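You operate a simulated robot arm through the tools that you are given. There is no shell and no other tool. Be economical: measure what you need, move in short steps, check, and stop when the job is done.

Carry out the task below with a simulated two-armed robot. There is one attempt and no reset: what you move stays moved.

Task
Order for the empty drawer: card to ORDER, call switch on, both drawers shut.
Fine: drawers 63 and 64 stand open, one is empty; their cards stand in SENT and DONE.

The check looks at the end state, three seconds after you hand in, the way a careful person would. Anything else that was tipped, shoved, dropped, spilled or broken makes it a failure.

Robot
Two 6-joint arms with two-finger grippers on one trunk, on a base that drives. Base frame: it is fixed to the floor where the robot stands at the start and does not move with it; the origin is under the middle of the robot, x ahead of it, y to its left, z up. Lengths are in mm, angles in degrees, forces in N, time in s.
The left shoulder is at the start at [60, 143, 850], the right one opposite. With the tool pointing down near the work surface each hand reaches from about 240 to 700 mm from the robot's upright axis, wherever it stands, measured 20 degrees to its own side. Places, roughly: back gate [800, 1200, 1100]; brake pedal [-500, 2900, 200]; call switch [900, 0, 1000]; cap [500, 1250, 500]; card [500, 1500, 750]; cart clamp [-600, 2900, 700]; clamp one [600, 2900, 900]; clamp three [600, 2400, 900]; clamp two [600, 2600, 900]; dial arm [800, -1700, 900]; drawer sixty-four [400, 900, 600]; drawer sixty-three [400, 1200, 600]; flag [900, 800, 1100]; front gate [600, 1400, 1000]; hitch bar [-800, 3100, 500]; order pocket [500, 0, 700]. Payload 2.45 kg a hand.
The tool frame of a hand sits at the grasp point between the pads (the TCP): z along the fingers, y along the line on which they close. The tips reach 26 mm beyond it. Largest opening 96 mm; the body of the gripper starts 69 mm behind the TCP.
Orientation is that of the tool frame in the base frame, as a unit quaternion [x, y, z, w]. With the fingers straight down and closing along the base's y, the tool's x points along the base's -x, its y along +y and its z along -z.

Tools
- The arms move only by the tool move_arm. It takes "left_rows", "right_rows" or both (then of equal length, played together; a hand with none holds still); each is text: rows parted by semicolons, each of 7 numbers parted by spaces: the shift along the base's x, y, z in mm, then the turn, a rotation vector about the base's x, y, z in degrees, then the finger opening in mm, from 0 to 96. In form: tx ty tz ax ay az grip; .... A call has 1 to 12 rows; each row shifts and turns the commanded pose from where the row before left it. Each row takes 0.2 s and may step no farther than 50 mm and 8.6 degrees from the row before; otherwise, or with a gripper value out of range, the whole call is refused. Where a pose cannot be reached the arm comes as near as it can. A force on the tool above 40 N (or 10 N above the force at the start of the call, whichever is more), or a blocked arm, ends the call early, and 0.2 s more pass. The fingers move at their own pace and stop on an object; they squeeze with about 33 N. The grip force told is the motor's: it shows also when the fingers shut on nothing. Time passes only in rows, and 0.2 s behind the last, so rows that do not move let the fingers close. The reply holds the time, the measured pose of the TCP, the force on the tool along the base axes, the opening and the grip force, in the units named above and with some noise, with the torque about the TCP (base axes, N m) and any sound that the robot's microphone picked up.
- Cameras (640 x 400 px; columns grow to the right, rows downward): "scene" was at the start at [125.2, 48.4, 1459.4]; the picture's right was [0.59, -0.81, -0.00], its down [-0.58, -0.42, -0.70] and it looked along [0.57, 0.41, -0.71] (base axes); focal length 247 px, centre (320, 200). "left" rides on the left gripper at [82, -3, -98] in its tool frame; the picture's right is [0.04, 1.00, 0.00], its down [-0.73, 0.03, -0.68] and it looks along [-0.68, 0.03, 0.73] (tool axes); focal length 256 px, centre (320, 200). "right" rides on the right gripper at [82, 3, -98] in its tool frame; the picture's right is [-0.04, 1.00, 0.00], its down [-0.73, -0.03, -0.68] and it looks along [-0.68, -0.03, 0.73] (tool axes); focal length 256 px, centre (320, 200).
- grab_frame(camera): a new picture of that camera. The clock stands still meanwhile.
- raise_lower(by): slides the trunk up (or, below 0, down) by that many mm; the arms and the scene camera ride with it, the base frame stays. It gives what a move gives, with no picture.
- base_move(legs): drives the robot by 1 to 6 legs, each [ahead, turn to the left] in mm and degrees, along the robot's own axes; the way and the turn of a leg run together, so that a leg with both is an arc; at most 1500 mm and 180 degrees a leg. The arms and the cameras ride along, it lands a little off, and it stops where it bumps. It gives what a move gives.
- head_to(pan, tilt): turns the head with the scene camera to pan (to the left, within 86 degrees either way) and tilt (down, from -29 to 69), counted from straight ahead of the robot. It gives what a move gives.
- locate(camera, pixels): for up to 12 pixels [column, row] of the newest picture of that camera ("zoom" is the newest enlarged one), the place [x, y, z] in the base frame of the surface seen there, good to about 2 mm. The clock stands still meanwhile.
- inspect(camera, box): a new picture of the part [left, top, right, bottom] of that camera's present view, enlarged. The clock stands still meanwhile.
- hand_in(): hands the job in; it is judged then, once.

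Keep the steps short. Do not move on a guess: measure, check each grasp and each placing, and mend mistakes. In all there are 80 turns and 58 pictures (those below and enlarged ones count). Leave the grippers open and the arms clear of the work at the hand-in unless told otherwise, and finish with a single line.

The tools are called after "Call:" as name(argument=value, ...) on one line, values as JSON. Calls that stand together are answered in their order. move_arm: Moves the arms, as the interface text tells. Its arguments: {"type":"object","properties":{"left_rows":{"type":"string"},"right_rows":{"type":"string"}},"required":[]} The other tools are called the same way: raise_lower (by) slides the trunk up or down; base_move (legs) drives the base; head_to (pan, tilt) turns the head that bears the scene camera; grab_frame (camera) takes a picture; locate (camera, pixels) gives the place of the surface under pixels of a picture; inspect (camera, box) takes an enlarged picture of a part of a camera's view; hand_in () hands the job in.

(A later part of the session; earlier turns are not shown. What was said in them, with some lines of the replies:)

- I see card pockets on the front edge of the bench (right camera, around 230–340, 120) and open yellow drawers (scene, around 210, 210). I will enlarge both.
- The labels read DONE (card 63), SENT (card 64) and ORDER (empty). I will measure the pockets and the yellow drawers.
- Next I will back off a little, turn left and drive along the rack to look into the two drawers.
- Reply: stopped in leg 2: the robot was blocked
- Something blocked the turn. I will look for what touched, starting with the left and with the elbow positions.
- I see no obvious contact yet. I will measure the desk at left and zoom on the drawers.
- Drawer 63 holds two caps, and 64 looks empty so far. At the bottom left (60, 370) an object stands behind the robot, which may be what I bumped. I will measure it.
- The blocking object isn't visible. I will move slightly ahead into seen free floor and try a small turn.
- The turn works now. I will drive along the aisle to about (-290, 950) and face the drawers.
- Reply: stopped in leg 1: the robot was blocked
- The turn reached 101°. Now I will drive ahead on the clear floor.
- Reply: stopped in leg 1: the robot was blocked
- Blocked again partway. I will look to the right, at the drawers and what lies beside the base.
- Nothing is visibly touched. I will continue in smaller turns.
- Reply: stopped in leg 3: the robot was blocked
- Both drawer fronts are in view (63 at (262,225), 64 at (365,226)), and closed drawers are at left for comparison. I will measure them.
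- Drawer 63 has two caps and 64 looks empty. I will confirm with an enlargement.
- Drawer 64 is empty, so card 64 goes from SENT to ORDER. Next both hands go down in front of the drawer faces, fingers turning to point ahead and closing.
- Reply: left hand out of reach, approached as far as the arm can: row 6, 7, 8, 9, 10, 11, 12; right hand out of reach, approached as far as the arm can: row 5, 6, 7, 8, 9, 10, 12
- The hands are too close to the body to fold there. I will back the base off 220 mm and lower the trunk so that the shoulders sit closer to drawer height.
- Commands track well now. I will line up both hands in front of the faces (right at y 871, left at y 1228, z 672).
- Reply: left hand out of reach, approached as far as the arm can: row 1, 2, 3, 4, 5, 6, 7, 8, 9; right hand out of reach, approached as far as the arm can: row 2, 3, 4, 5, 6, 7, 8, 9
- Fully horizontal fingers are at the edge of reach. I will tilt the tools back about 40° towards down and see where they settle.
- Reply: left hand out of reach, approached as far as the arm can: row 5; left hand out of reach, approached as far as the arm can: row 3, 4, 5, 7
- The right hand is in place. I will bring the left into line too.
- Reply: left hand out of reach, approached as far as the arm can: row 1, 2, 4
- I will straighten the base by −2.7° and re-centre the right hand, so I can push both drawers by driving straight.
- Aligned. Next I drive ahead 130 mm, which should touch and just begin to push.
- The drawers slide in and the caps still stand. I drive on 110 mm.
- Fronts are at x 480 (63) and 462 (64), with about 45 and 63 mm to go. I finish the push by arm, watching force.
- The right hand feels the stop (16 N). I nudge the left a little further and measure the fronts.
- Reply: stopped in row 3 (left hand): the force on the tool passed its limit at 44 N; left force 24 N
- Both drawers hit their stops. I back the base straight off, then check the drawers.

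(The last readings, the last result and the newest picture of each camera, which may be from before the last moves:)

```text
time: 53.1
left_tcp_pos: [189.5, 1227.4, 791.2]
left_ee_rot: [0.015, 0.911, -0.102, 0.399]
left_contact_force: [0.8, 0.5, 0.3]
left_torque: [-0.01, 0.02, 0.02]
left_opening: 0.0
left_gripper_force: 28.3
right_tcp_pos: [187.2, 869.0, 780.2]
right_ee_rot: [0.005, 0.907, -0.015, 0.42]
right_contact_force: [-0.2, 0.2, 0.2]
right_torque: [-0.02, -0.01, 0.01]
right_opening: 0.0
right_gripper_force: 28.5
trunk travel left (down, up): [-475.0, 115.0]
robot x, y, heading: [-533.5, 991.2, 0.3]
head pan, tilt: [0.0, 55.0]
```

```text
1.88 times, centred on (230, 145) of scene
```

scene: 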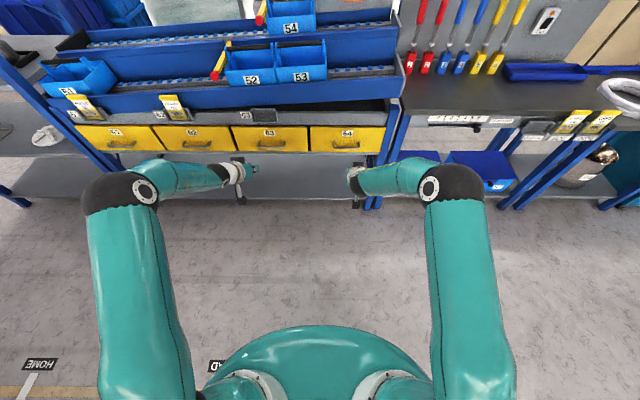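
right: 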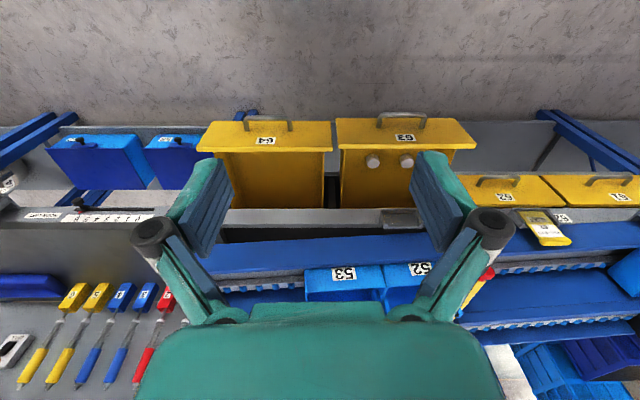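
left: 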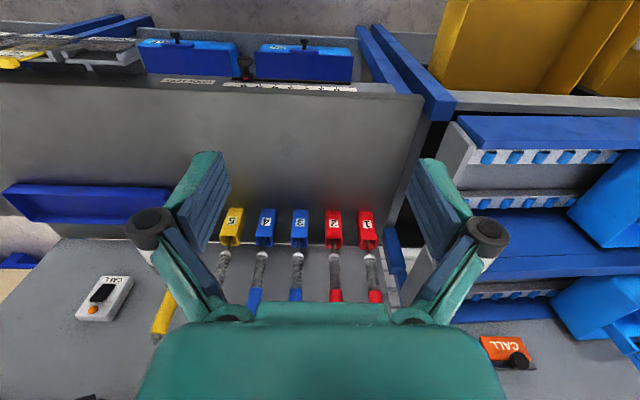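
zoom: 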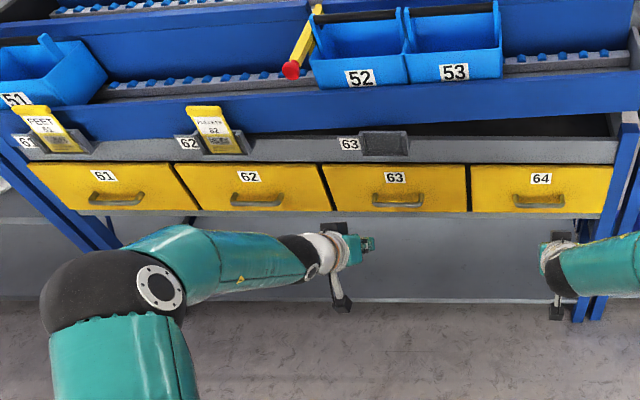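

All four fronts are flush, so both drawers are shut. Now I retract the arms up, tools down, fingers open, for driving to the bench.

Call:
move_arm(right_rows="-32 0 31 0 4.2 0 0;-32 0 31 0 4.2 0 0;-32 0 31 0 4.2 0 30;-32 0 31 0 4.2 0 60;-32 0 31 0 4.2 0 96;-32 0 31 0 4.2 0 96;-32 0 31 0 4.2 0 96;-32 0 31 0 4.2 0 96;-32 0 31 0 4.2 0 96;-32 0 31 0 4.2 0 96;-32 0 31 0 4.2 0 96;-32 0 31 0 4.2 0 96", left_rows="-28 8 30 0 4.2 1 0;-28 8 30 0 4.2 1 0;-28 8 30 0 4.2 1 30;-28 8 30 0 4.2 1 60;-28 8 30 0 4.2 1 96;-28 8 30 0 4.2 1 96;-28 8 30 0 4.2 1 96;-28 8 30 0 4.2 1 96;-28 8 30 0 4.2 1 96;-28 8 30 0 4.2 1 96;-28 8 30 0 4.2 1 96;-28 8 30 0 4.2 1 96")

Call:
base_move(legs=[[0, -20], [0, -20], [0, -23]])

```text
time: 55.8
left_tcp_pos: [-136.9, 1321.1, 1143.6]
left_ee_rot: [-0.123, 0.991, -0.057, -0.017]
left_contact_force: [-0.4, -0.1, -0.2]
left_torque: [-0.01, -0.05, 0.03]
left_opening: 95.9
left_gripper_force: 0.1
left hand out of reach, approached as far as the arm can: row 2
right_tcp_pos: [-197.3, 866.9, 1153.5]
right_ee_rot: [-0.001, 1.0, -0.016, -0.006]
right_contact_force: [0.0, 0.1, 0.8]
right_torque: [0.0, -0.04, -0.03]
right_opening: 96.0
right_gripper_force: 0.1
trunk travel left (down, up): [-475.0, 115.0]
robot x, y, heading: [-533.9, 993.5, 0.1]
head pan, tilt: [0.0, 55.0]
```

```text
time: 59.9
left_tcp_pos: [-56.4, 785.3, 1142.6]
left_ee_rot: [0.411, 0.91, -0.04, -0.045]
left_contact_force: [-0.3, -0.7, 0.0]
left_torque: [0.03, 0.0, 0.0]
left_opening: 96.1
left_gripper_force: 0.1
right_tcp_pos: [-489.1, 630.4, 1152.2]
right_ee_rot: [0.519, 0.855, -0.01, -0.013]
right_contact_force: [-0.6, -0.3, -0.2]
right_torque: [0.0, -0.01, 0.0]
right_opening: 96.0
right_gripper_force: 0.1
trunk travel left (down, up): [-475.0, 115.0]
robot x, y, heading: [-505.9, 1005.8, -62.4]
head pan, tilt: [0.0, 55.0]
```

The heading points at (-50, 130). I drive there and turn to face the bench.

Call:
base_move(legs=[[985, 0], [0, 20], [0, 20], [0, 22]])

Call:
head_to(pan=0, tilt=50)

Call:
grab_frame(camera="scene")

Call:
grab_frame(camera="right")

```text
time: 68.7
left_tcp_pos: [358.1, 401.2, 1144.0]
left_ee_rot: [-0.099, 0.993, -0.057, -0.02]
left_contact_force: [-0.7, 0.6, 0.0]
left_torque: [0.0, 0.04, 0.0]
left_opening: 96.1
left_gripper_force: 0.0
right_tcp_pos: [275.1, -51.5, 1154.0]
right_ee_rot: [0.021, 1.0, -0.016, -0.006]
right_contact_force: [0.5, -0.1, 0.2]
right_torque: [-0.02, 0.02, 0.0]
right_opening: 96.3
right_gripper_force: 0.0
trunk travel left (down, up): [-475.0, 115.0]
robot x, y, heading: [-58.3, 87.0, -3.0]
head pan, tilt: [0.0, 55.0]
```

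```text
time: 69.4
left_tcp_pos: [356.7, 399.7, 1143.4]
left_ee_rot: [-0.099, 0.993, -0.057, -0.019]
left_contact_force: [0.1, -0.3, -0.5]
left_torque: [-0.01, -0.01, 0.0]
left_opening: 95.7
left_gripper_force: 0.0
right_tcp_pos: [276.1, -52.5, 1153.4]
right_ee_rot: [0.021, 1.0, -0.016, -0.006]
right_contact_force: [0.3, 0.1, -0.6]
right_torque: [-0.04, 0.01, 0.01]
right_opening: 96.0
right_gripper_force: 0.1
trunk travel left (down, up): [-475.0, 115.0]
robot x, y, heading: [-59.7, 86.1, -2.8]
head pan, tilt: [0.0, 50.0]
```

```text
27 pictures are left
```

scene: 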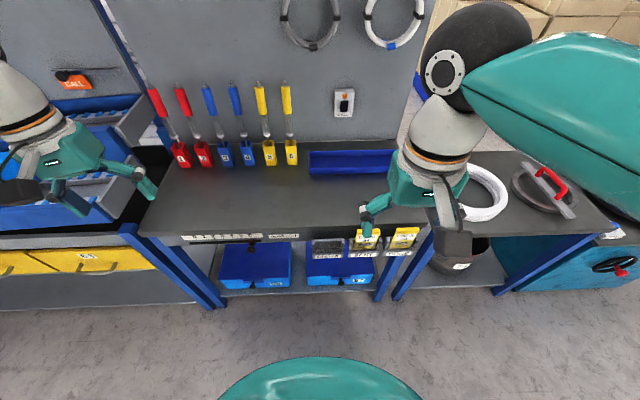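

```text
26 pictures are left
```

right: 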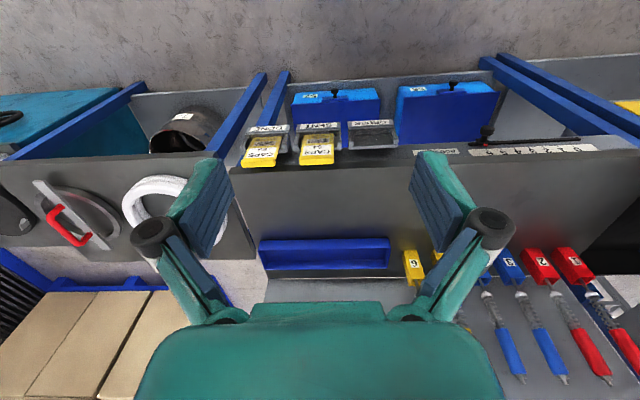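

I am back at the bench. I will enlarge the pockets and measure card 64's top edge, its sides and the ORDER pocket.

Call:
inspect(camera="right", box=[230, 105, 410, 175])

Call:
inspect(camera="scene", box=[290, 215, 450, 295])

```text
3.56 times, centred on (320, 140) of right
```

zoom: 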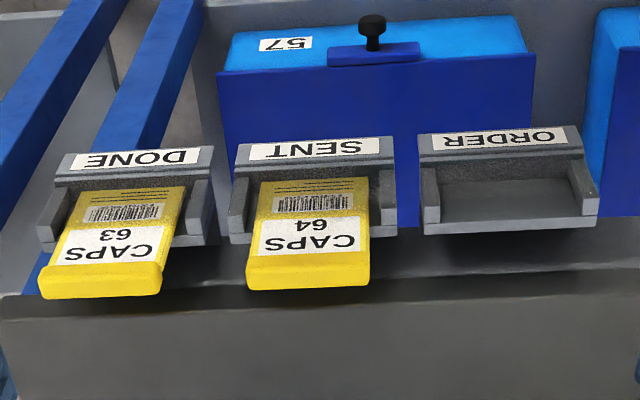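

```text
4.00 times, centred on (370, 255) of scene
```

zoom: 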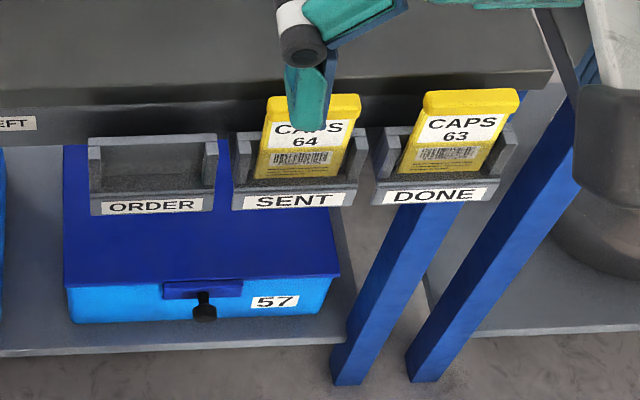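

Call:
locate(camera="right", pixels=[[317, 157], [317, 163], [302, 160], [332, 160], [317, 141], [317, 150], [371, 123], [371, 140], [373, 148], [351, 145], [395, 143], [297, 146]])

Call:
locate(camera="zoom", pixels=[[270, 105], [355, 103], [340, 150], [262, 150], [95, 150], [212, 150], [150, 160], [150, 143], [150, 190], [240, 147], [355, 140], [305, 180]])

```text
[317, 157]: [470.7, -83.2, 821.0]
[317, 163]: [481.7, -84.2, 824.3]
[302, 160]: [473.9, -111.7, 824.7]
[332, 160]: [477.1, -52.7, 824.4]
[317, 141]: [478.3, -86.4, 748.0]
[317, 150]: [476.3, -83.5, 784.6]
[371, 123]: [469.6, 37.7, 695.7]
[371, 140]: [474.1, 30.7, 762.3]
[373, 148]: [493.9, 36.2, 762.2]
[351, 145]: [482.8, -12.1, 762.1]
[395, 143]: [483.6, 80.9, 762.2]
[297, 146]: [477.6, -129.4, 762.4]
```

```text
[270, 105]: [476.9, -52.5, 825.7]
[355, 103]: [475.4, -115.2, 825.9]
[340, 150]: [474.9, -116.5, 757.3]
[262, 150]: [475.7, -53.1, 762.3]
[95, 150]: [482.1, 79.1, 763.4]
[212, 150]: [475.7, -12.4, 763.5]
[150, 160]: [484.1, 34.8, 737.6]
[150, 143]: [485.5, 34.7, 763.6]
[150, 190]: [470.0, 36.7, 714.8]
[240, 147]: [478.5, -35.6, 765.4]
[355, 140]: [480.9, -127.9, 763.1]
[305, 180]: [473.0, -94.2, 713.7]
```

Card 64: top z 825, y −116…−50 (centre −83.5), x ≈ 477. The ORDER pocket's centre is y ≈ 34, so a shift of about +117. I bring the right hand above the card.

Call:
move_arm(right_rows="25 -4 -32 0.6 -0.3 0.8 96;25 -4 -32 0.6 -0.2 0.8 96;25 -4 -32 0.6 -0.2 0.8 96;25 -4 -32 0 0 0 96;25 -4 -32 0 0 0 96;25 -4 -32 0 0 0 96;25 -4 -32 0 0 0 96;26 -3 -29 0 0 0 96;0 0 0 0 0 0 96")

Call:
grab_frame(camera="right")

```text
time: 71.4
left_tcp_pos: [356.4, 400.0, 1144.2]
left_ee_rot: [-0.1, 0.993, -0.057, -0.018]
left_contact_force: [-0.1, -0.2, 0.5]
left_torque: [0.03, -0.03, -0.03]
left_opening: 96.0
left_gripper_force: 0.1
right_tcp_pos: [479.8, -84.2, 902.8]
right_ee_rot: [0.0, 1.0, 0.0, 0.0]
right_contact_force: [-0.5, -0.8, -0.1]
right_torque: [0.01, 0.01, 0.02]
right_opening: 96.0
right_gripper_force: 0.1
trunk travel left (down, up): [-475.0, 115.0]
robot x, y, heading: [-53.0, 89.6, -2.5]
head pan, tilt: [0.0, 50.0]
```

```text
23 pictures are left
```

right: 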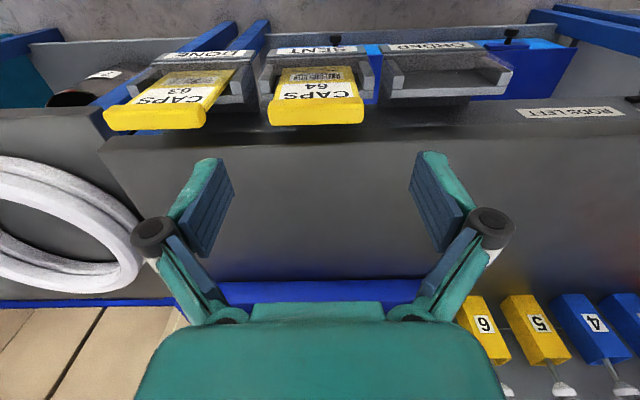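

Call:
locate(camera="right", pixels=[[276, 112], [358, 112], [317, 100], [317, 122], [317, 88], [395, 95], [500, 90], [440, 95], [272, 90], [365, 88], [440, 62]])

```text
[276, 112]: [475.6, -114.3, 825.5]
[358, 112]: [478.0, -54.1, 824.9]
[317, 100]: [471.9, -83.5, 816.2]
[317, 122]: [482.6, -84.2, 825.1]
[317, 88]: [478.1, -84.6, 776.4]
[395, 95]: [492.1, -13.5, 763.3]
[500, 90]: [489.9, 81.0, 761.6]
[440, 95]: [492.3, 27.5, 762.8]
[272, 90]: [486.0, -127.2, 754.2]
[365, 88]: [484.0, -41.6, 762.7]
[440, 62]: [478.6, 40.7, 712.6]
```

The hand is well centred on the card. I descend straight to z ≈ 798 and close.

Call:
move_arm(right_rows="-1 0 -30 0 0 0 96;0 0 -30 0 0 0 96;0 0 -25 0 0 0 96;0 0 -19 0 0 0 96;0 0 0 0 0 0 96;0 0 0 0 0 0 80;0 0 0 0 0 0 66;0 0 0 0 0 0 55;0 0 0 0 0 0 55")

Call:
grab_frame(camera="right")

```text
time: 73.4
left_tcp_pos: [356.6, 400.3, 1143.4]
left_ee_rot: [-0.099, 0.993, -0.057, -0.019]
left_contact_force: [-0.3, 0.8, 0.1]
left_torque: [-0.04, 0.01, 0.0]
left_opening: 96.1
left_gripper_force: 0.1
right_tcp_pos: [477.5, -80.6, 797.2]
right_ee_rot: [0.0, 1.0, 0.0, 0.001]
right_contact_force: [-0.5, 0.0, 0.2]
right_torque: [0.04, 0.01, -0.01]
right_opening: 68.6
right_gripper_force: 32.7
trunk travel left (down, up): [-475.0, 115.0]
robot x, y, heading: [-53.1, 84.1, -2.9]
head pan, tilt: [0.0, 50.0]
```

```text
22 pictures are left
```

right: 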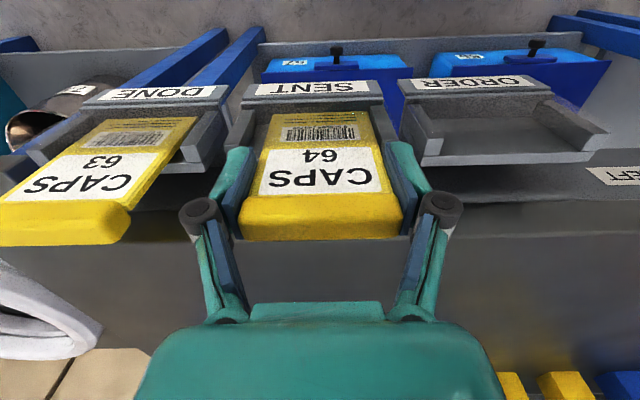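

The card is gripped (68.6 mm, 32.7 N). I lift straight up.

Call:
move_arm(right_rows="0 0 15 0 0 0 55;0 0 15 0 0 0 55;0 0 20 0 0 0 55;0 0 25 0 0 0 55;0 0 25 0 0 0 55;0 0 25 0 0 0 55;0 0 0 0 0 0 55")

Call:
grab_frame(camera="right")

Call:
grab_frame(camera="scene")

```text
time: 75.0
left_tcp_pos: [357.7, 400.0, 1143.4]
left_ee_rot: [-0.1, 0.993, -0.056, -0.019]
left_contact_force: [-0.3, 0.3, -0.6]
left_torque: [0.0, 0.0, 0.02]
left_opening: 96.1
left_gripper_force: 0.1
right_tcp_pos: [477.1, -79.6, 922.4]
right_ee_rot: [0.0, 1.0, -0.001, 0.0]
right_contact_force: [0.0, -0.5, -0.8]
right_torque: [0.0, 0.01, -0.02]
right_opening: 68.7
right_gripper_force: 33.2
trunk travel left (down, up): [-475.0, 115.0]
robot x, y, heading: [-59.3, 83.4, -2.8]
head pan, tilt: [0.0, 50.0]
```

```text
21 pictures are left
```

right: 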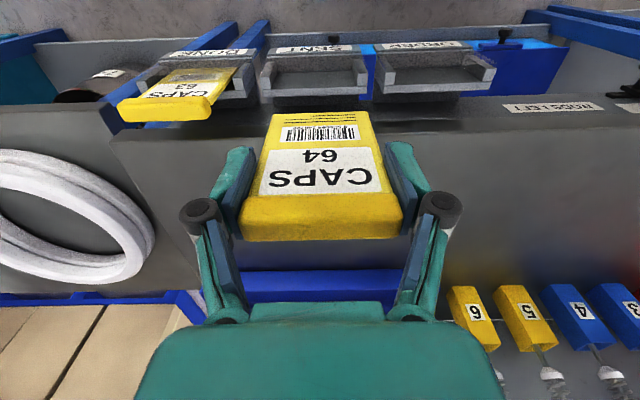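

```text
20 pictures are left
```

scene: 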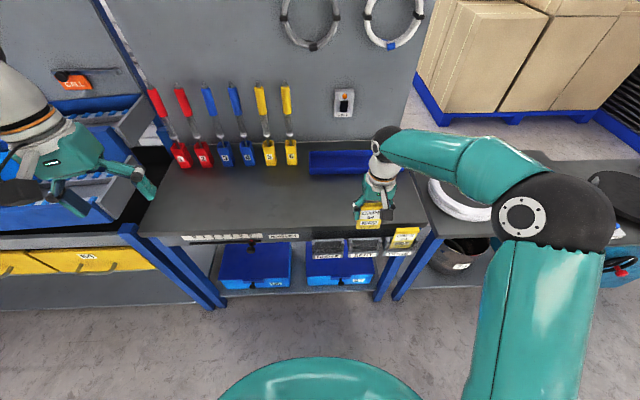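

The card hangs free. I measure the pocket walls and the card's edges from here.

Call:
locate(camera="right", pixels=[[310, 116], [268, 90], [358, 90], [380, 88], [485, 80], [384, 78], [489, 72], [430, 85], [262, 180], [378, 180], [310, 230], [430, 70]])

Call:
inspect(camera="right", box=[240, 30, 520, 130])

```text
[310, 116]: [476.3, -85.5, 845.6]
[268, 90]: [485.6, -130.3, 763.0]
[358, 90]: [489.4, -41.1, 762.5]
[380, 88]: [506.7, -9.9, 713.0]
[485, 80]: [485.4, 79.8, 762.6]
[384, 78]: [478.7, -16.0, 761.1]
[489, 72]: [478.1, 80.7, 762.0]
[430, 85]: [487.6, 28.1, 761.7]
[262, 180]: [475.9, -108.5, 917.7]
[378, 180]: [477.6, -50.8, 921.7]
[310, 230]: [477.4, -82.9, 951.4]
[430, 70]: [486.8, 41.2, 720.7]
```

```text
2.29 times, centred on (380, 80) of right
```

zoom: 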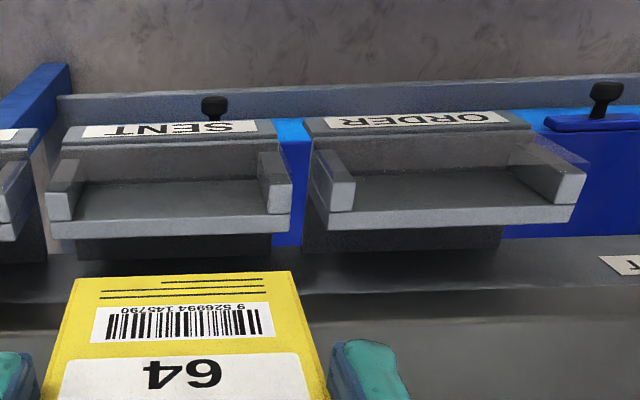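

The ORDER walls centre at y ≈ 34 and the card centre is now ≈ −80. I shift +114 mm in y, still above the pocket.

Call:
move_arm(right_rows="0 29 0 0 0 0 55;0 29 0 0 0 0 55;0 28 0 0 0 0 55;0 28 0 0 0 0 55;0 0 -40 0 0 0 55;0 0 -20 0 0 0 55;0 0 0 0 0 0 55")

Call:
grab_frame(camera="right")

Call:
inspect(camera="scene", box=[290, 190, 450, 290])

```text
time: 76.6
left_tcp_pos: [356.1, 400.6, 1143.3]
left_ee_rot: [-0.099, 0.993, -0.058, -0.019]
left_contact_force: [0.8, -0.2, 0.3]
left_torque: [0.04, 0.01, -0.01]
left_opening: 96.0
left_gripper_force: 0.1
right_tcp_pos: [476.6, 30.6, 863.5]
right_ee_rot: [0.001, 1.0, 0.001, 0.0]
right_contact_force: [0.0, -0.2, -0.5]
right_torque: [-0.01, 0.03, 0.0]
right_opening: 68.5
right_gripper_force: 33.5
trunk travel left (down, up): [-475.0, 115.0]
robot x, y, heading: [-55.8, 86.1, -2.4]
head pan, tilt: [0.0, 50.0]
```

```text
18 pictures are left
```

right: 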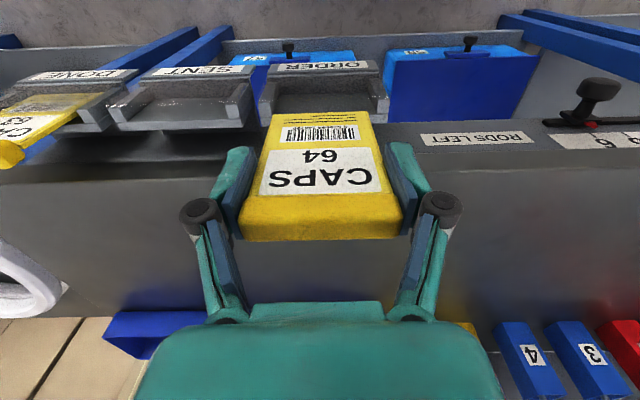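

```text
4.00 times, centred on (370, 240) of scene
```

zoom: 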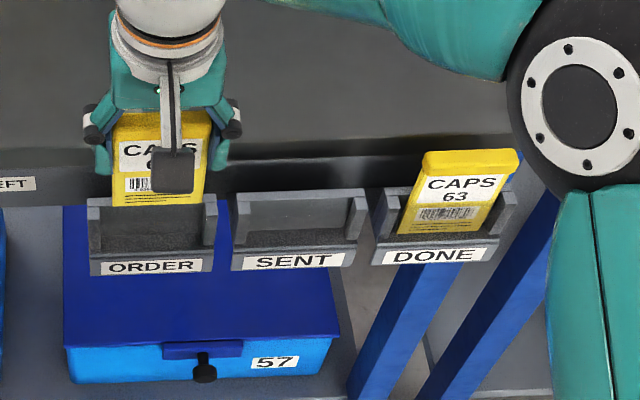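

Call:
locate(camera="right", pixels=[[266, 98], [380, 95], [268, 100], [383, 100], [276, 120], [366, 120], [318, 118], [318, 232], [265, 170], [374, 170]])

Call:
inspect(camera="right", box=[230, 50, 420, 150])

```text
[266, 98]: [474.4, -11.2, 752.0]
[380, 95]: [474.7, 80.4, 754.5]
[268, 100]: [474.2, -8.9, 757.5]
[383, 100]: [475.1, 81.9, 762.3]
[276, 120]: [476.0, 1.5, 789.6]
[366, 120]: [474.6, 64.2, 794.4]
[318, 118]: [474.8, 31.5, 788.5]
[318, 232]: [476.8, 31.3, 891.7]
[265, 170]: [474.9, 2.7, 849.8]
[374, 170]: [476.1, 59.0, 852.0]
```

```text
3.37 times, centred on (325, 100) of right
```

zoom: 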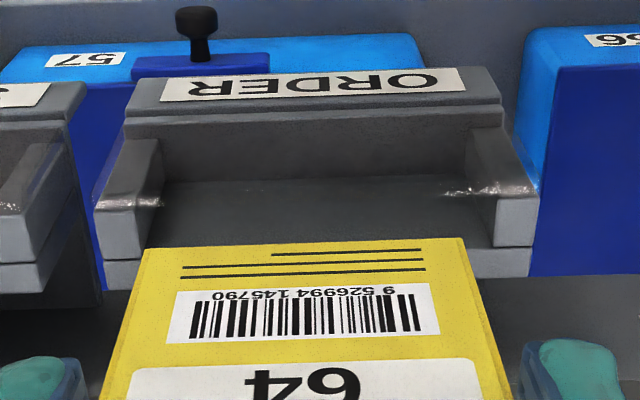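

The card is about 3 mm left of the pocket's centre. I correct by +3 in y and lower gently, watching force.

Call:
move_arm(right_rows="0 3 0 0 0 0 55;0 0 -10 0 0 0 55;0 0 -10 0 0 0 55;0 0 -10 0 0 0 55;0 0 -10 0 0 0 55;0 0 0 0 0 0 55")

Call:
inspect(camera="right", box=[200, 30, 440, 180])

```text
time: 78.0
left_tcp_pos: [355.9, 399.6, 1143.5]
left_ee_rot: [-0.1, 0.993, -0.057, -0.019]
left_contact_force: [0.2, -0.5, -0.2]
left_torque: [0.02, -0.01, -0.03]
left_opening: 95.9
left_gripper_force: 0.1
right_tcp_pos: [476.8, 35.5, 819.9]
right_ee_rot: [0.0, 1.0, 0.001, 0.001]
right_contact_force: [-1.2, 0.1, -0.9]
right_torque: [-0.01, 0.05, -0.02]
right_opening: 68.6
right_gripper_force: 33.0
trunk travel left (down, up): [-475.0, 115.0]
robot x, y, heading: [-57.0, 86.3, -2.7]
head pan, tilt: [0.0, 50.0]
```

```text
2.67 times, centred on (320, 105) of right
```

zoom: 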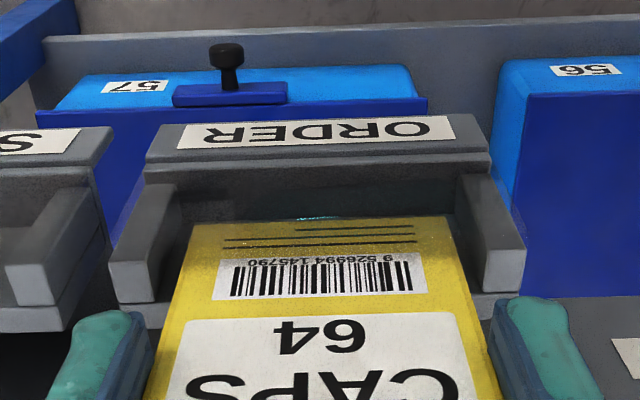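

The card is entering between the side walls, in front of the back plate. I lower the last 23 mm gently.

Call:
move_arm(right_rows="0 0 -8 0 0 0 55;0 0 -6 0 0 0 55;0 0 -4 0 0 0 55;0 0 -2 0 0 0 55;0 0 -2 0 0 0 55;0 0 0 0 0 0 55")

Call:
inspect(camera="right", box=[200, 30, 440, 180])

Call:
inspect(camera="scene", box=[290, 190, 450, 290])

```text
time: 79.4
left_tcp_pos: [357.0, 399.9, 1143.4]
left_ee_rot: [-0.099, 0.993, -0.057, -0.019]
left_contact_force: [-0.8, -0.1, 0.2]
left_torque: [0.0, 0.04, 0.0]
left_opening: 96.2
left_gripper_force: 0.1
right_tcp_pos: [473.9, 33.6, 800.5]
right_ee_rot: [0.001, 1.0, 0.0, 0.0]
right_contact_force: [0.0, -0.6, 0.0]
right_torque: [-0.03, -0.01, -0.02]
right_opening: 68.5
right_gripper_force: 32.5
trunk travel left (down, up): [-475.0, 115.0]
robot x, y, heading: [-55.6, 86.3, -2.7]
head pan, tilt: [0.0, 50.0]
```

```text
2.67 times, centred on (320, 105) of right
```

zoom: 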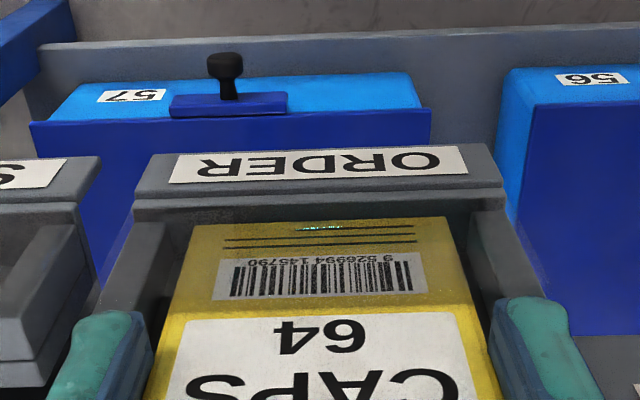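

```text
4.00 times, centred on (370, 240) of scene
```

zoom: 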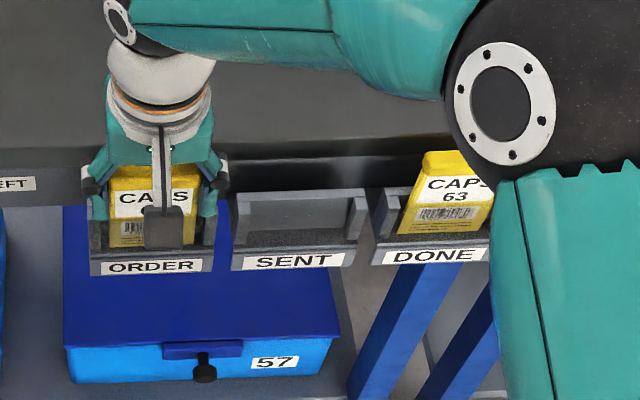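

No floor contact yet. I continue in small steps until it rests.

Call:
move_arm(right_rows="0 0 -1.5 0 0 0 55;0 0 -1.5 0 0 0 55;0 0 -1.5 0 0 0 55;0 0 0 0 0 0 55")

```text
time: 80.4
left_tcp_pos: [356.1, 400.4, 1144.5]
left_ee_rot: [-0.099, 0.993, -0.057, -0.018]
left_contact_force: [-1.5, -0.3, 0.1]
left_torque: [-0.02, -0.01, 0.02]
left_opening: 95.9
left_gripper_force: 0.1
right_tcp_pos: [475.1, 33.7, 797.6]
right_ee_rot: [0.0, 1.0, 0.0, 0.003]
right_contact_force: [-1.4, -3.0, 15.8]
right_torque: [-0.23, 0.13, -0.02]
right_opening: 68.6
right_gripper_force: 32.7
trunk travel left (down, up): [-475.0, 115.0]
robot x, y, heading: [-55.0, 84.1, -2.9]
head pan, tilt: [0.0, 50.0]
```

It rests on the pocket floor (16 N up) at the same height as before in SENT. I open slowly and check.

Call:
move_arm(right_rows="0 0 1 0 0 0 55;0 0 0 0 0 0 72;0 0 0 0 0 0 80;0 0 0 0 0 0 96;0 0 0 0 0 0 96")

Call:
inspect(camera="right", box=[160, 40, 480, 240])

```text
time: 81.6
left_tcp_pos: [357.7, 400.6, 1142.7]
left_ee_rot: [-0.1, 0.993, -0.057, -0.019]
left_contact_force: [0.4, 0.6, 0.4]
left_torque: [-0.02, 0.01, -0.01]
left_opening: 96.1
left_gripper_force: 0.1
right_tcp_pos: [474.6, 34.6, 796.1]
right_ee_rot: [0.0, 1.0, 0.0, -0.001]
right_contact_force: [-0.3, 0.3, 0.3]
right_torque: [0.0, 0.0, 0.0]
right_opening: 95.8
right_gripper_force: 0.0
trunk travel left (down, up): [-475.0, 115.0]
robot x, y, heading: [-58.0, 86.1, -2.4]
head pan, tilt: [0.0, 50.0]
```

```text
2.00 times, centred on (320, 140) of right
```

zoom: 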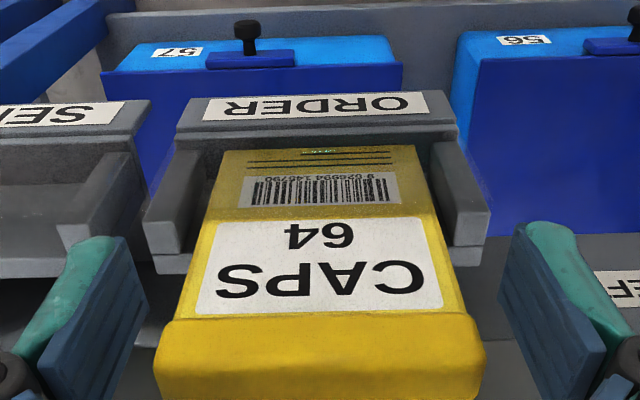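

The card stands free in ORDER. I raise the hand straight up clear, then look at card and switch.

Call:
move_arm(right_rows="0 0 10 0 0 0 96;0 0 20 0 0 0 96;0 0 40 0 0 0 96;0 0 40 0 0 0 96;0 0 40 0 0 0 96;-30 0 30 0 0 0 96;-30 -30 20 0 0 0 96;-30 -30 20 0 0 0 96")

Call:
inspect(camera="scene", box=[290, 200, 450, 300])

Call:
inspect(camera="scene", box=[314, 80, 374, 125])

Call:
locate(camera="zoom", pixels=[[320, 100], [320, 160], [320, 220], [320, 280], [270, 200], [370, 200], [240, 250], [480, 200]])

```text
time: 83.4
left_tcp_pos: [356.4, 398.7, 1143.4]
left_ee_rot: [-0.1, 0.993, -0.057, -0.018]
left_contact_force: [0.7, -0.6, 0.7]
left_torque: [0.0, -0.04, 0.02]
left_opening: 96.1
left_gripper_force: 0.1
right_tcp_pos: [386.2, -26.2, 1016.7]
right_ee_rot: [-0.001, 1.0, 0.001, 0.001]
right_contact_force: [0.0, -0.6, -0.1]
right_torque: [0.04, 0.03, 0.01]
right_opening: 96.0
right_gripper_force: 0.0
trunk travel left (down, up): [-475.0, 115.0]
robot x, y, heading: [-54.3, 85.9, -2.8]
head pan, tilt: [0.0, 50.0]
```

```text
4.00 times, centred on (370, 250) of scene
```

zoom: 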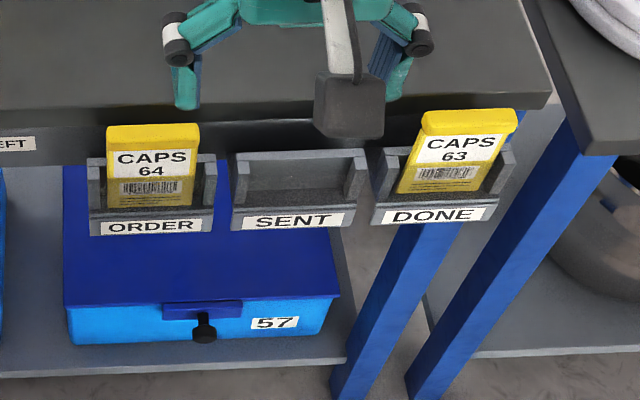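

```text
8.89 times, centred on (344, 102) of scene
```

zoom: 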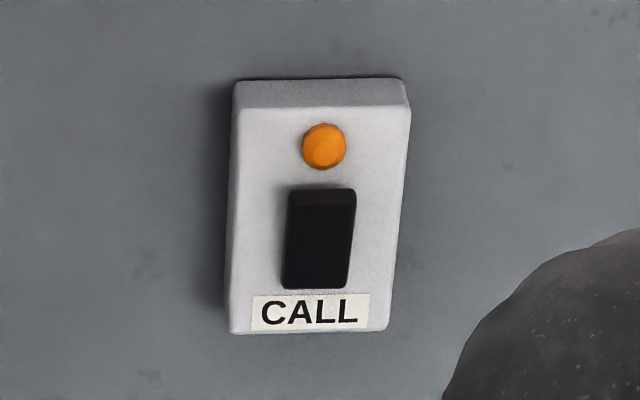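

```text
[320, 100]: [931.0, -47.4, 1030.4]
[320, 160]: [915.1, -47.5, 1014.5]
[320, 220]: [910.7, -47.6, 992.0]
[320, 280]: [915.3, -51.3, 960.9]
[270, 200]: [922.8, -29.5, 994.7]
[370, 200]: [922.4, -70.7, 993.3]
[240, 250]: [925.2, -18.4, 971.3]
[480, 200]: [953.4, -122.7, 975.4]
```

Card 64 stands well in ORDER. The switch is a rocker with a lamp above it. I measure its profile to see which end sticks out.

Call:
locate(camera="zoom", pixels=[[322, 190], [322, 200], [322, 212], [320, 230], [319, 245], [318, 260], [317, 270], [316, 283], [316, 287], [300, 170], [350, 300], [323, 145]])

Call:
head_to(pan=-10, tilt=25)

Call:
grab_frame(camera="scene")

```text
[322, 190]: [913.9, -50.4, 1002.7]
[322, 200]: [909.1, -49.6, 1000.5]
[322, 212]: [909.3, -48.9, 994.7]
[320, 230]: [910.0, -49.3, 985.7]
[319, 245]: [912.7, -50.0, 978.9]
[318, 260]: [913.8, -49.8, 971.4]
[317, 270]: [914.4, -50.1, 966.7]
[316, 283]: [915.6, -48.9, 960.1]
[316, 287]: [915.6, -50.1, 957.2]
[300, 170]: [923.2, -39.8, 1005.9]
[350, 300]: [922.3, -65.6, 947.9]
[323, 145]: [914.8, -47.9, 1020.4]
```

```text
time: 84.3
left_tcp_pos: [356.6, 400.5, 1144.4]
left_ee_rot: [-0.1, 0.993, -0.056, -0.019]
left_contact_force: [-0.6, 0.3, 1.0]
left_torque: [-0.03, 0.01, 0.02]
left_opening: 96.0
left_gripper_force: 0.1
right_tcp_pos: [389.4, -25.6, 1014.7]
right_ee_rot: [0.0, 1.0, 0.0, 0.001]
right_contact_force: [0.4, -0.2, -1.3]
right_torque: [0.01, 0.0, -0.02]
right_opening: 96.0
right_gripper_force: 0.0
trunk travel left (down, up): [-475.0, 115.0]
robot x, y, heading: [-54.1, 89.3, -2.8]
head pan, tilt: [-10.0, 25.0]
```

```text
9 pictures are left
```

scene: 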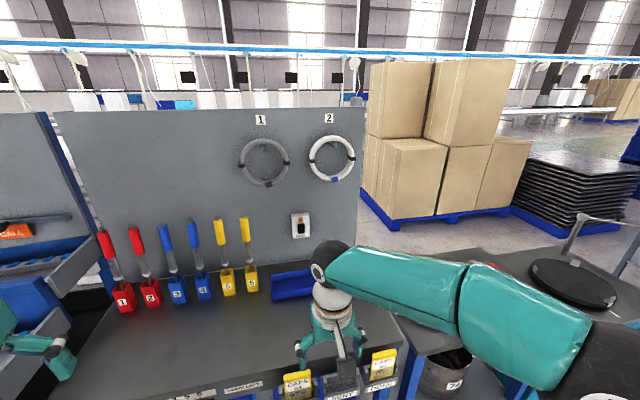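

The top of the rocker stands proud (x 909 at z 1000, against 915.6 at the bottom), so it is off and the top must be pressed. I check the neighbours' positions before reaching in.

Call:
locate(camera="scene", pixels=[[245, 225], [251, 285], [300, 222], [300, 216], [295, 275], [330, 180], [300, 385], [383, 365], [345, 250], [60, 350]])

Call:
raise_lower(by=100)

Call:
base_move(legs=[[130, 0]])

```text
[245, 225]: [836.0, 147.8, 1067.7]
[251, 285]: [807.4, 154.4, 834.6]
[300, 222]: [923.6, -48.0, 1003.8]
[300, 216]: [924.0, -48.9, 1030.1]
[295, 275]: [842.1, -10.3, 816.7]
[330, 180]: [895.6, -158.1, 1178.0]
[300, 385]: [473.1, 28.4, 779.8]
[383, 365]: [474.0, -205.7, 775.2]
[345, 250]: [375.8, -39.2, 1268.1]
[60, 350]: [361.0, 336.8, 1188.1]
```

```text
time: 85.6
left_tcp_pos: [357.8, 399.1, 1243.1]
left_ee_rot: [-0.1, 0.993, -0.057, -0.02]
left_contact_force: [0.4, 0.1, -0.1]
left_torque: [-0.03, -0.03, -0.01]
left_opening: 96.1
left_gripper_force: 0.2
right_tcp_pos: [387.5, -25.5, 1115.5]
right_ee_rot: [0.0, 1.0, 0.0, 0.0]
right_contact_force: [-0.3, -0.3, 0.1]
right_torque: [0.04, 0.01, 0.01]
right_opening: 96.0
right_gripper_force: 0.0
trunk travel left (down, up): [-575.0, 15.0]
robot x, y, heading: [-58.6, 87.2, -2.8]
head pan, tilt: [-10.0, 25.0]
```

```text
time: 86.9
left_tcp_pos: [491.1, 389.6, 1242.4]
left_ee_rot: [-0.097, 0.993, -0.058, -0.02]
left_contact_force: [0.8, -0.2, -0.5]
left_torque: [0.01, 0.02, -0.03]
left_opening: 96.1
left_gripper_force: 0.2
right_tcp_pos: [519.1, -34.7, 1114.4]
right_ee_rot: [0.003, 1.0, 0.0, -0.001]
right_contact_force: [-0.3, -0.4, -0.9]
right_torque: [-0.03, 0.06, -0.01]
right_opening: 95.8
right_gripper_force: 0.0
trunk travel left (down, up): [-575.0, 15.0]
robot x, y, heading: [74.5, 80.9, -3.2]
head pan, tilt: [-10.0, 25.0]
```

Nothing is in the way: the coils sit above z 1170 and the nearest probe at y 148. I tilt the right tool forward, close the fingers and approach to x ≈ 800.

Call:
move_arm(right_rows="35 -2 -8 0 -6.3 0 60;35 -2 -8 0 -6.3 0 30;35 -2 -8 0 -6.3 0 0;35 -2 -8 0 -6.3 0 0;35 -2 -8 0 -6.3 0 0;35 -2 -8 0 -6.3 0 0;35 -2 -8 0 -6.3 0 0;35 0 -8 0 -6.3 0 0;0 0 0 0 0 0 0")

```text
time: 88.9
left_tcp_pos: [487.6, 391.0, 1243.3]
left_ee_rot: [-0.097, 0.993, -0.057, -0.019]
left_contact_force: [0.9, 0.1, -0.7]
left_torque: [0.01, 0.0, 0.0]
left_opening: 95.9
left_gripper_force: 0.0
right_tcp_pos: [795.8, -47.3, 1055.4]
right_ee_rot: [0.002, 0.905, 0.002, 0.426]
right_contact_force: [-0.2, 0.9, 0.0]
right_torque: [0.02, 0.03, -0.02]
right_opening: 0.2
right_gripper_force: 28.4
trunk travel left (down, up): [-575.0, 15.0]
robot x, y, heading: [71.6, 78.7, -3.2]
head pan, tilt: [-10.0, 25.0]
```

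It is reachable. I move to just before the rocker's top end (about 13 mm short) and look.

Call:
move_arm(right_rows="18 -0.5 -13 0 0 0 0;18 -0.5 -13 0 0 0 0;18 -0.5 -13 0 0 0 0;18 -0.5 -13 0 0 0 0;0 0 0 0 0 0 0")

Call:
inspect(camera="scene", box=[230, 180, 390, 280])

```text
time: 90.1
left_tcp_pos: [487.7, 390.9, 1244.1]
left_ee_rot: [-0.097, 0.993, -0.058, -0.019]
left_contact_force: [-0.2, 1.0, -0.9]
left_torque: [-0.02, -0.04, -0.01]
left_opening: 96.1
left_gripper_force: 0.1
right_tcp_pos: [866.3, -49.6, 998.6]
right_ee_rot: [0.002, 0.905, 0.001, 0.426]
right_contact_force: [0.5, -0.4, 0.5]
right_torque: [-0.05, 0.01, 0.01]
right_opening: 0.0
right_gripper_force: 28.6
trunk travel left (down, up): [-575.0, 15.0]
robot x, y, heading: [66.9, 78.6, -3.3]
head pan, tilt: [-10.0, 25.0]
```

```text
4.00 times, centred on (310, 230) of scene
```

zoom: 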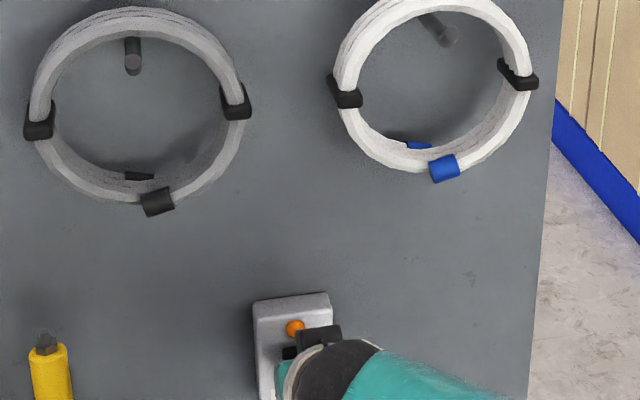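

Call:
locate(camera="zoom", pixels=[[295, 328], [290, 352], [262, 340], [286, 353]])

Call:
grab_frame(camera="right")

```text
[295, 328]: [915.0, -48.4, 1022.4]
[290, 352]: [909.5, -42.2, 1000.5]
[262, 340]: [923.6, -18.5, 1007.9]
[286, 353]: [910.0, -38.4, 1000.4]
```

```text
7 pictures are left
```

right: 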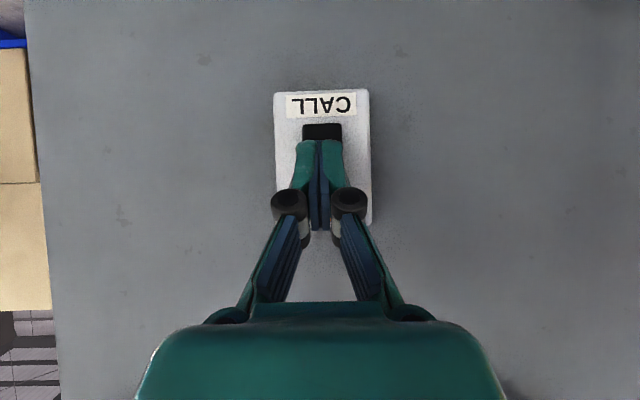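

The fingers line up with the rocker. I raise 4 mm and press forward in small steps.

Call:
move_arm(right_rows="0 0 4 0 0 0 0;4 0 0 0 0 0 0;4 0 0 0 0 0 0;4 0 0 0 0 0 0;3 0 0 0 0 0 0;2 0 0 0 0 0 0;2 0 0 0 0 0 0;2 0 0 0 0 0 0;2 0 0 0 0 0 0;2 0 0 0 0 0 0")

```text
time: 92.3
left_tcp_pos: [484.3, 391.3, 1245.5]
left_ee_rot: [-0.097, 0.994, -0.057, -0.017]
left_contact_force: [0.0, 0.1, -0.3]
left_torque: [0.01, 0.03, 0.02]
left_opening: 96.0
left_gripper_force: 0.1
right_tcp_pos: [889.4, -51.9, 1004.5]
right_ee_rot: [0.003, 0.906, 0.001, 0.423]
right_contact_force: [-29.1, -3.3, -2.3]
right_torque: [0.05, 0.3, -0.15]
right_opening: 6.0
right_gripper_force: 28.8
trunk travel left (down, up): [-575.0, 15.0]
robot x, y, heading: [74.5, 82.5, -3.1]
head pan, tilt: [-10.0, 25.0]
heard: click
```

A click was heard. I retract and look at the lamp and rocker.

Call:
move_arm(right_rows="-10 0 0 0 0 0 0;-30 0 8 0 0 0 0;-40 0 12 0 0 0 0;-40 0 12 0 6 0 0;-40 0 12 0 6 0 0;-40 0 10 0 6 0 30;-40 0 10 0 6 0 60;-40 0 10 0 6 0 96;-30 0 10 0 6 0 96;-30 0 10 0 6 0 96")

Call:
inspect(camera="scene", box=[270, 220, 350, 270])

```text
time: 94.5
left_tcp_pos: [486.9, 390.8, 1243.6]
left_ee_rot: [-0.097, 0.993, -0.057, -0.019]
left_contact_force: [0.5, -0.2, -1.4]
left_torque: [0.0, -0.01, 0.02]
left_opening: 95.9
left_gripper_force: 0.1
right_tcp_pos: [555.6, -50.7, 1097.7]
right_ee_rot: [0.001, 0.997, 0.001, 0.072]
right_contact_force: [0.4, -0.1, -0.2]
right_torque: [0.0, -0.02, -0.01]
right_opening: 96.0
right_gripper_force: 0.0
trunk travel left (down, up): [-575.0, 15.0]
robot x, y, heading: [70.6, 79.3, -3.5]
head pan, tilt: [-10.0, 25.0]
```

```text
8.00 times, centred on (310, 245) of scene
```

zoom: 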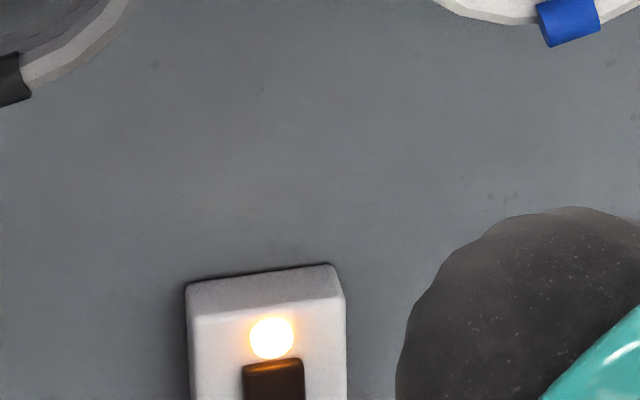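

The lamp is lit, so the switch is on. I back the base off and make a final check of the cards and the drawers.

Call:
base_move(legs=[[-180, 0]])

Call:
head_to(pan=20, tilt=45)

Call:
grab_frame(camera="scene")

Call:
grab_frame(camera="right")

```text
time: 96.0
left_tcp_pos: [307.7, 399.7, 1244.2]
left_ee_rot: [-0.096, 0.994, -0.057, -0.018]
left_contact_force: [-0.5, -0.6, 0.4]
left_torque: [-0.02, -0.05, -0.01]
left_opening: 96.4
left_gripper_force: 0.0
right_tcp_pos: [375.4, -42.3, 1099.1]
right_ee_rot: [0.004, 0.997, 0.0, 0.074]
right_contact_force: [0.3, 0.4, 0.3]
right_torque: [0.01, -0.03, 0.01]
right_opening: 96.2
right_gripper_force: 0.0
trunk travel left (down, up): [-575.0, 15.0]
robot x, y, heading: [-106.5, 85.2, -3.4]
head pan, tilt: [-10.0, 25.0]
```

```text
time: 97.0
left_tcp_pos: [308.7, 400.0, 1244.1]
left_ee_rot: [-0.096, 0.994, -0.057, -0.019]
left_contact_force: [0.5, 0.6, -0.6]
left_torque: [0.0, 0.01, 0.0]
left_opening: 96.3
left_gripper_force: 0.1
right_tcp_pos: [376.6, -42.6, 1098.5]
right_ee_rot: [0.004, 0.997, 0.001, 0.074]
right_contact_force: [-0.1, 0.1, 0.0]
right_torque: [-0.01, 0.04, 0.01]
right_opening: 96.0
right_gripper_force: 0.0
trunk travel left (down, up): [-575.0, 15.0]
robot x, y, heading: [-109.3, 89.6, -3.4]
head pan, tilt: [20.0, 45.0]
```

```text
5 pictures are left
```

scene: 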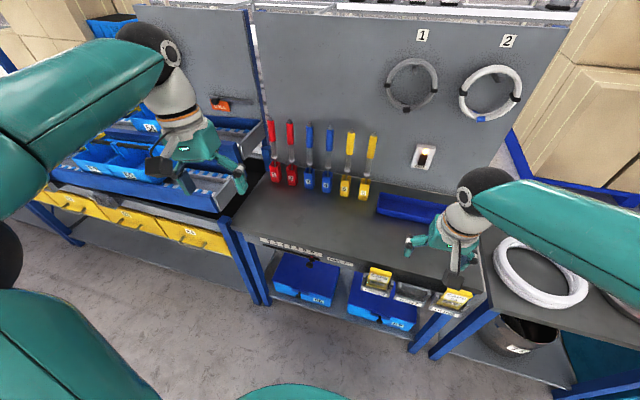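

```text
4 pictures are left
```

right: 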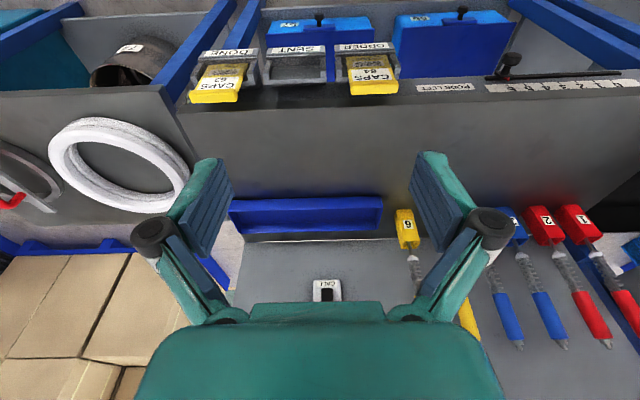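

Card 64 stands in ORDER and card 63 in DONE. The drawers are shut, the lamp is lit, and the hands are open and clear. I hand in.

Call:
hand_in()

```text
The job is handed in.
```

Card 64 (the empty drawer) is in ORDER, the call switch is on with its lamp lit, and drawers 63 and 64 are shut; the base reported itself blocked on four turns, but I found nothing displaced.
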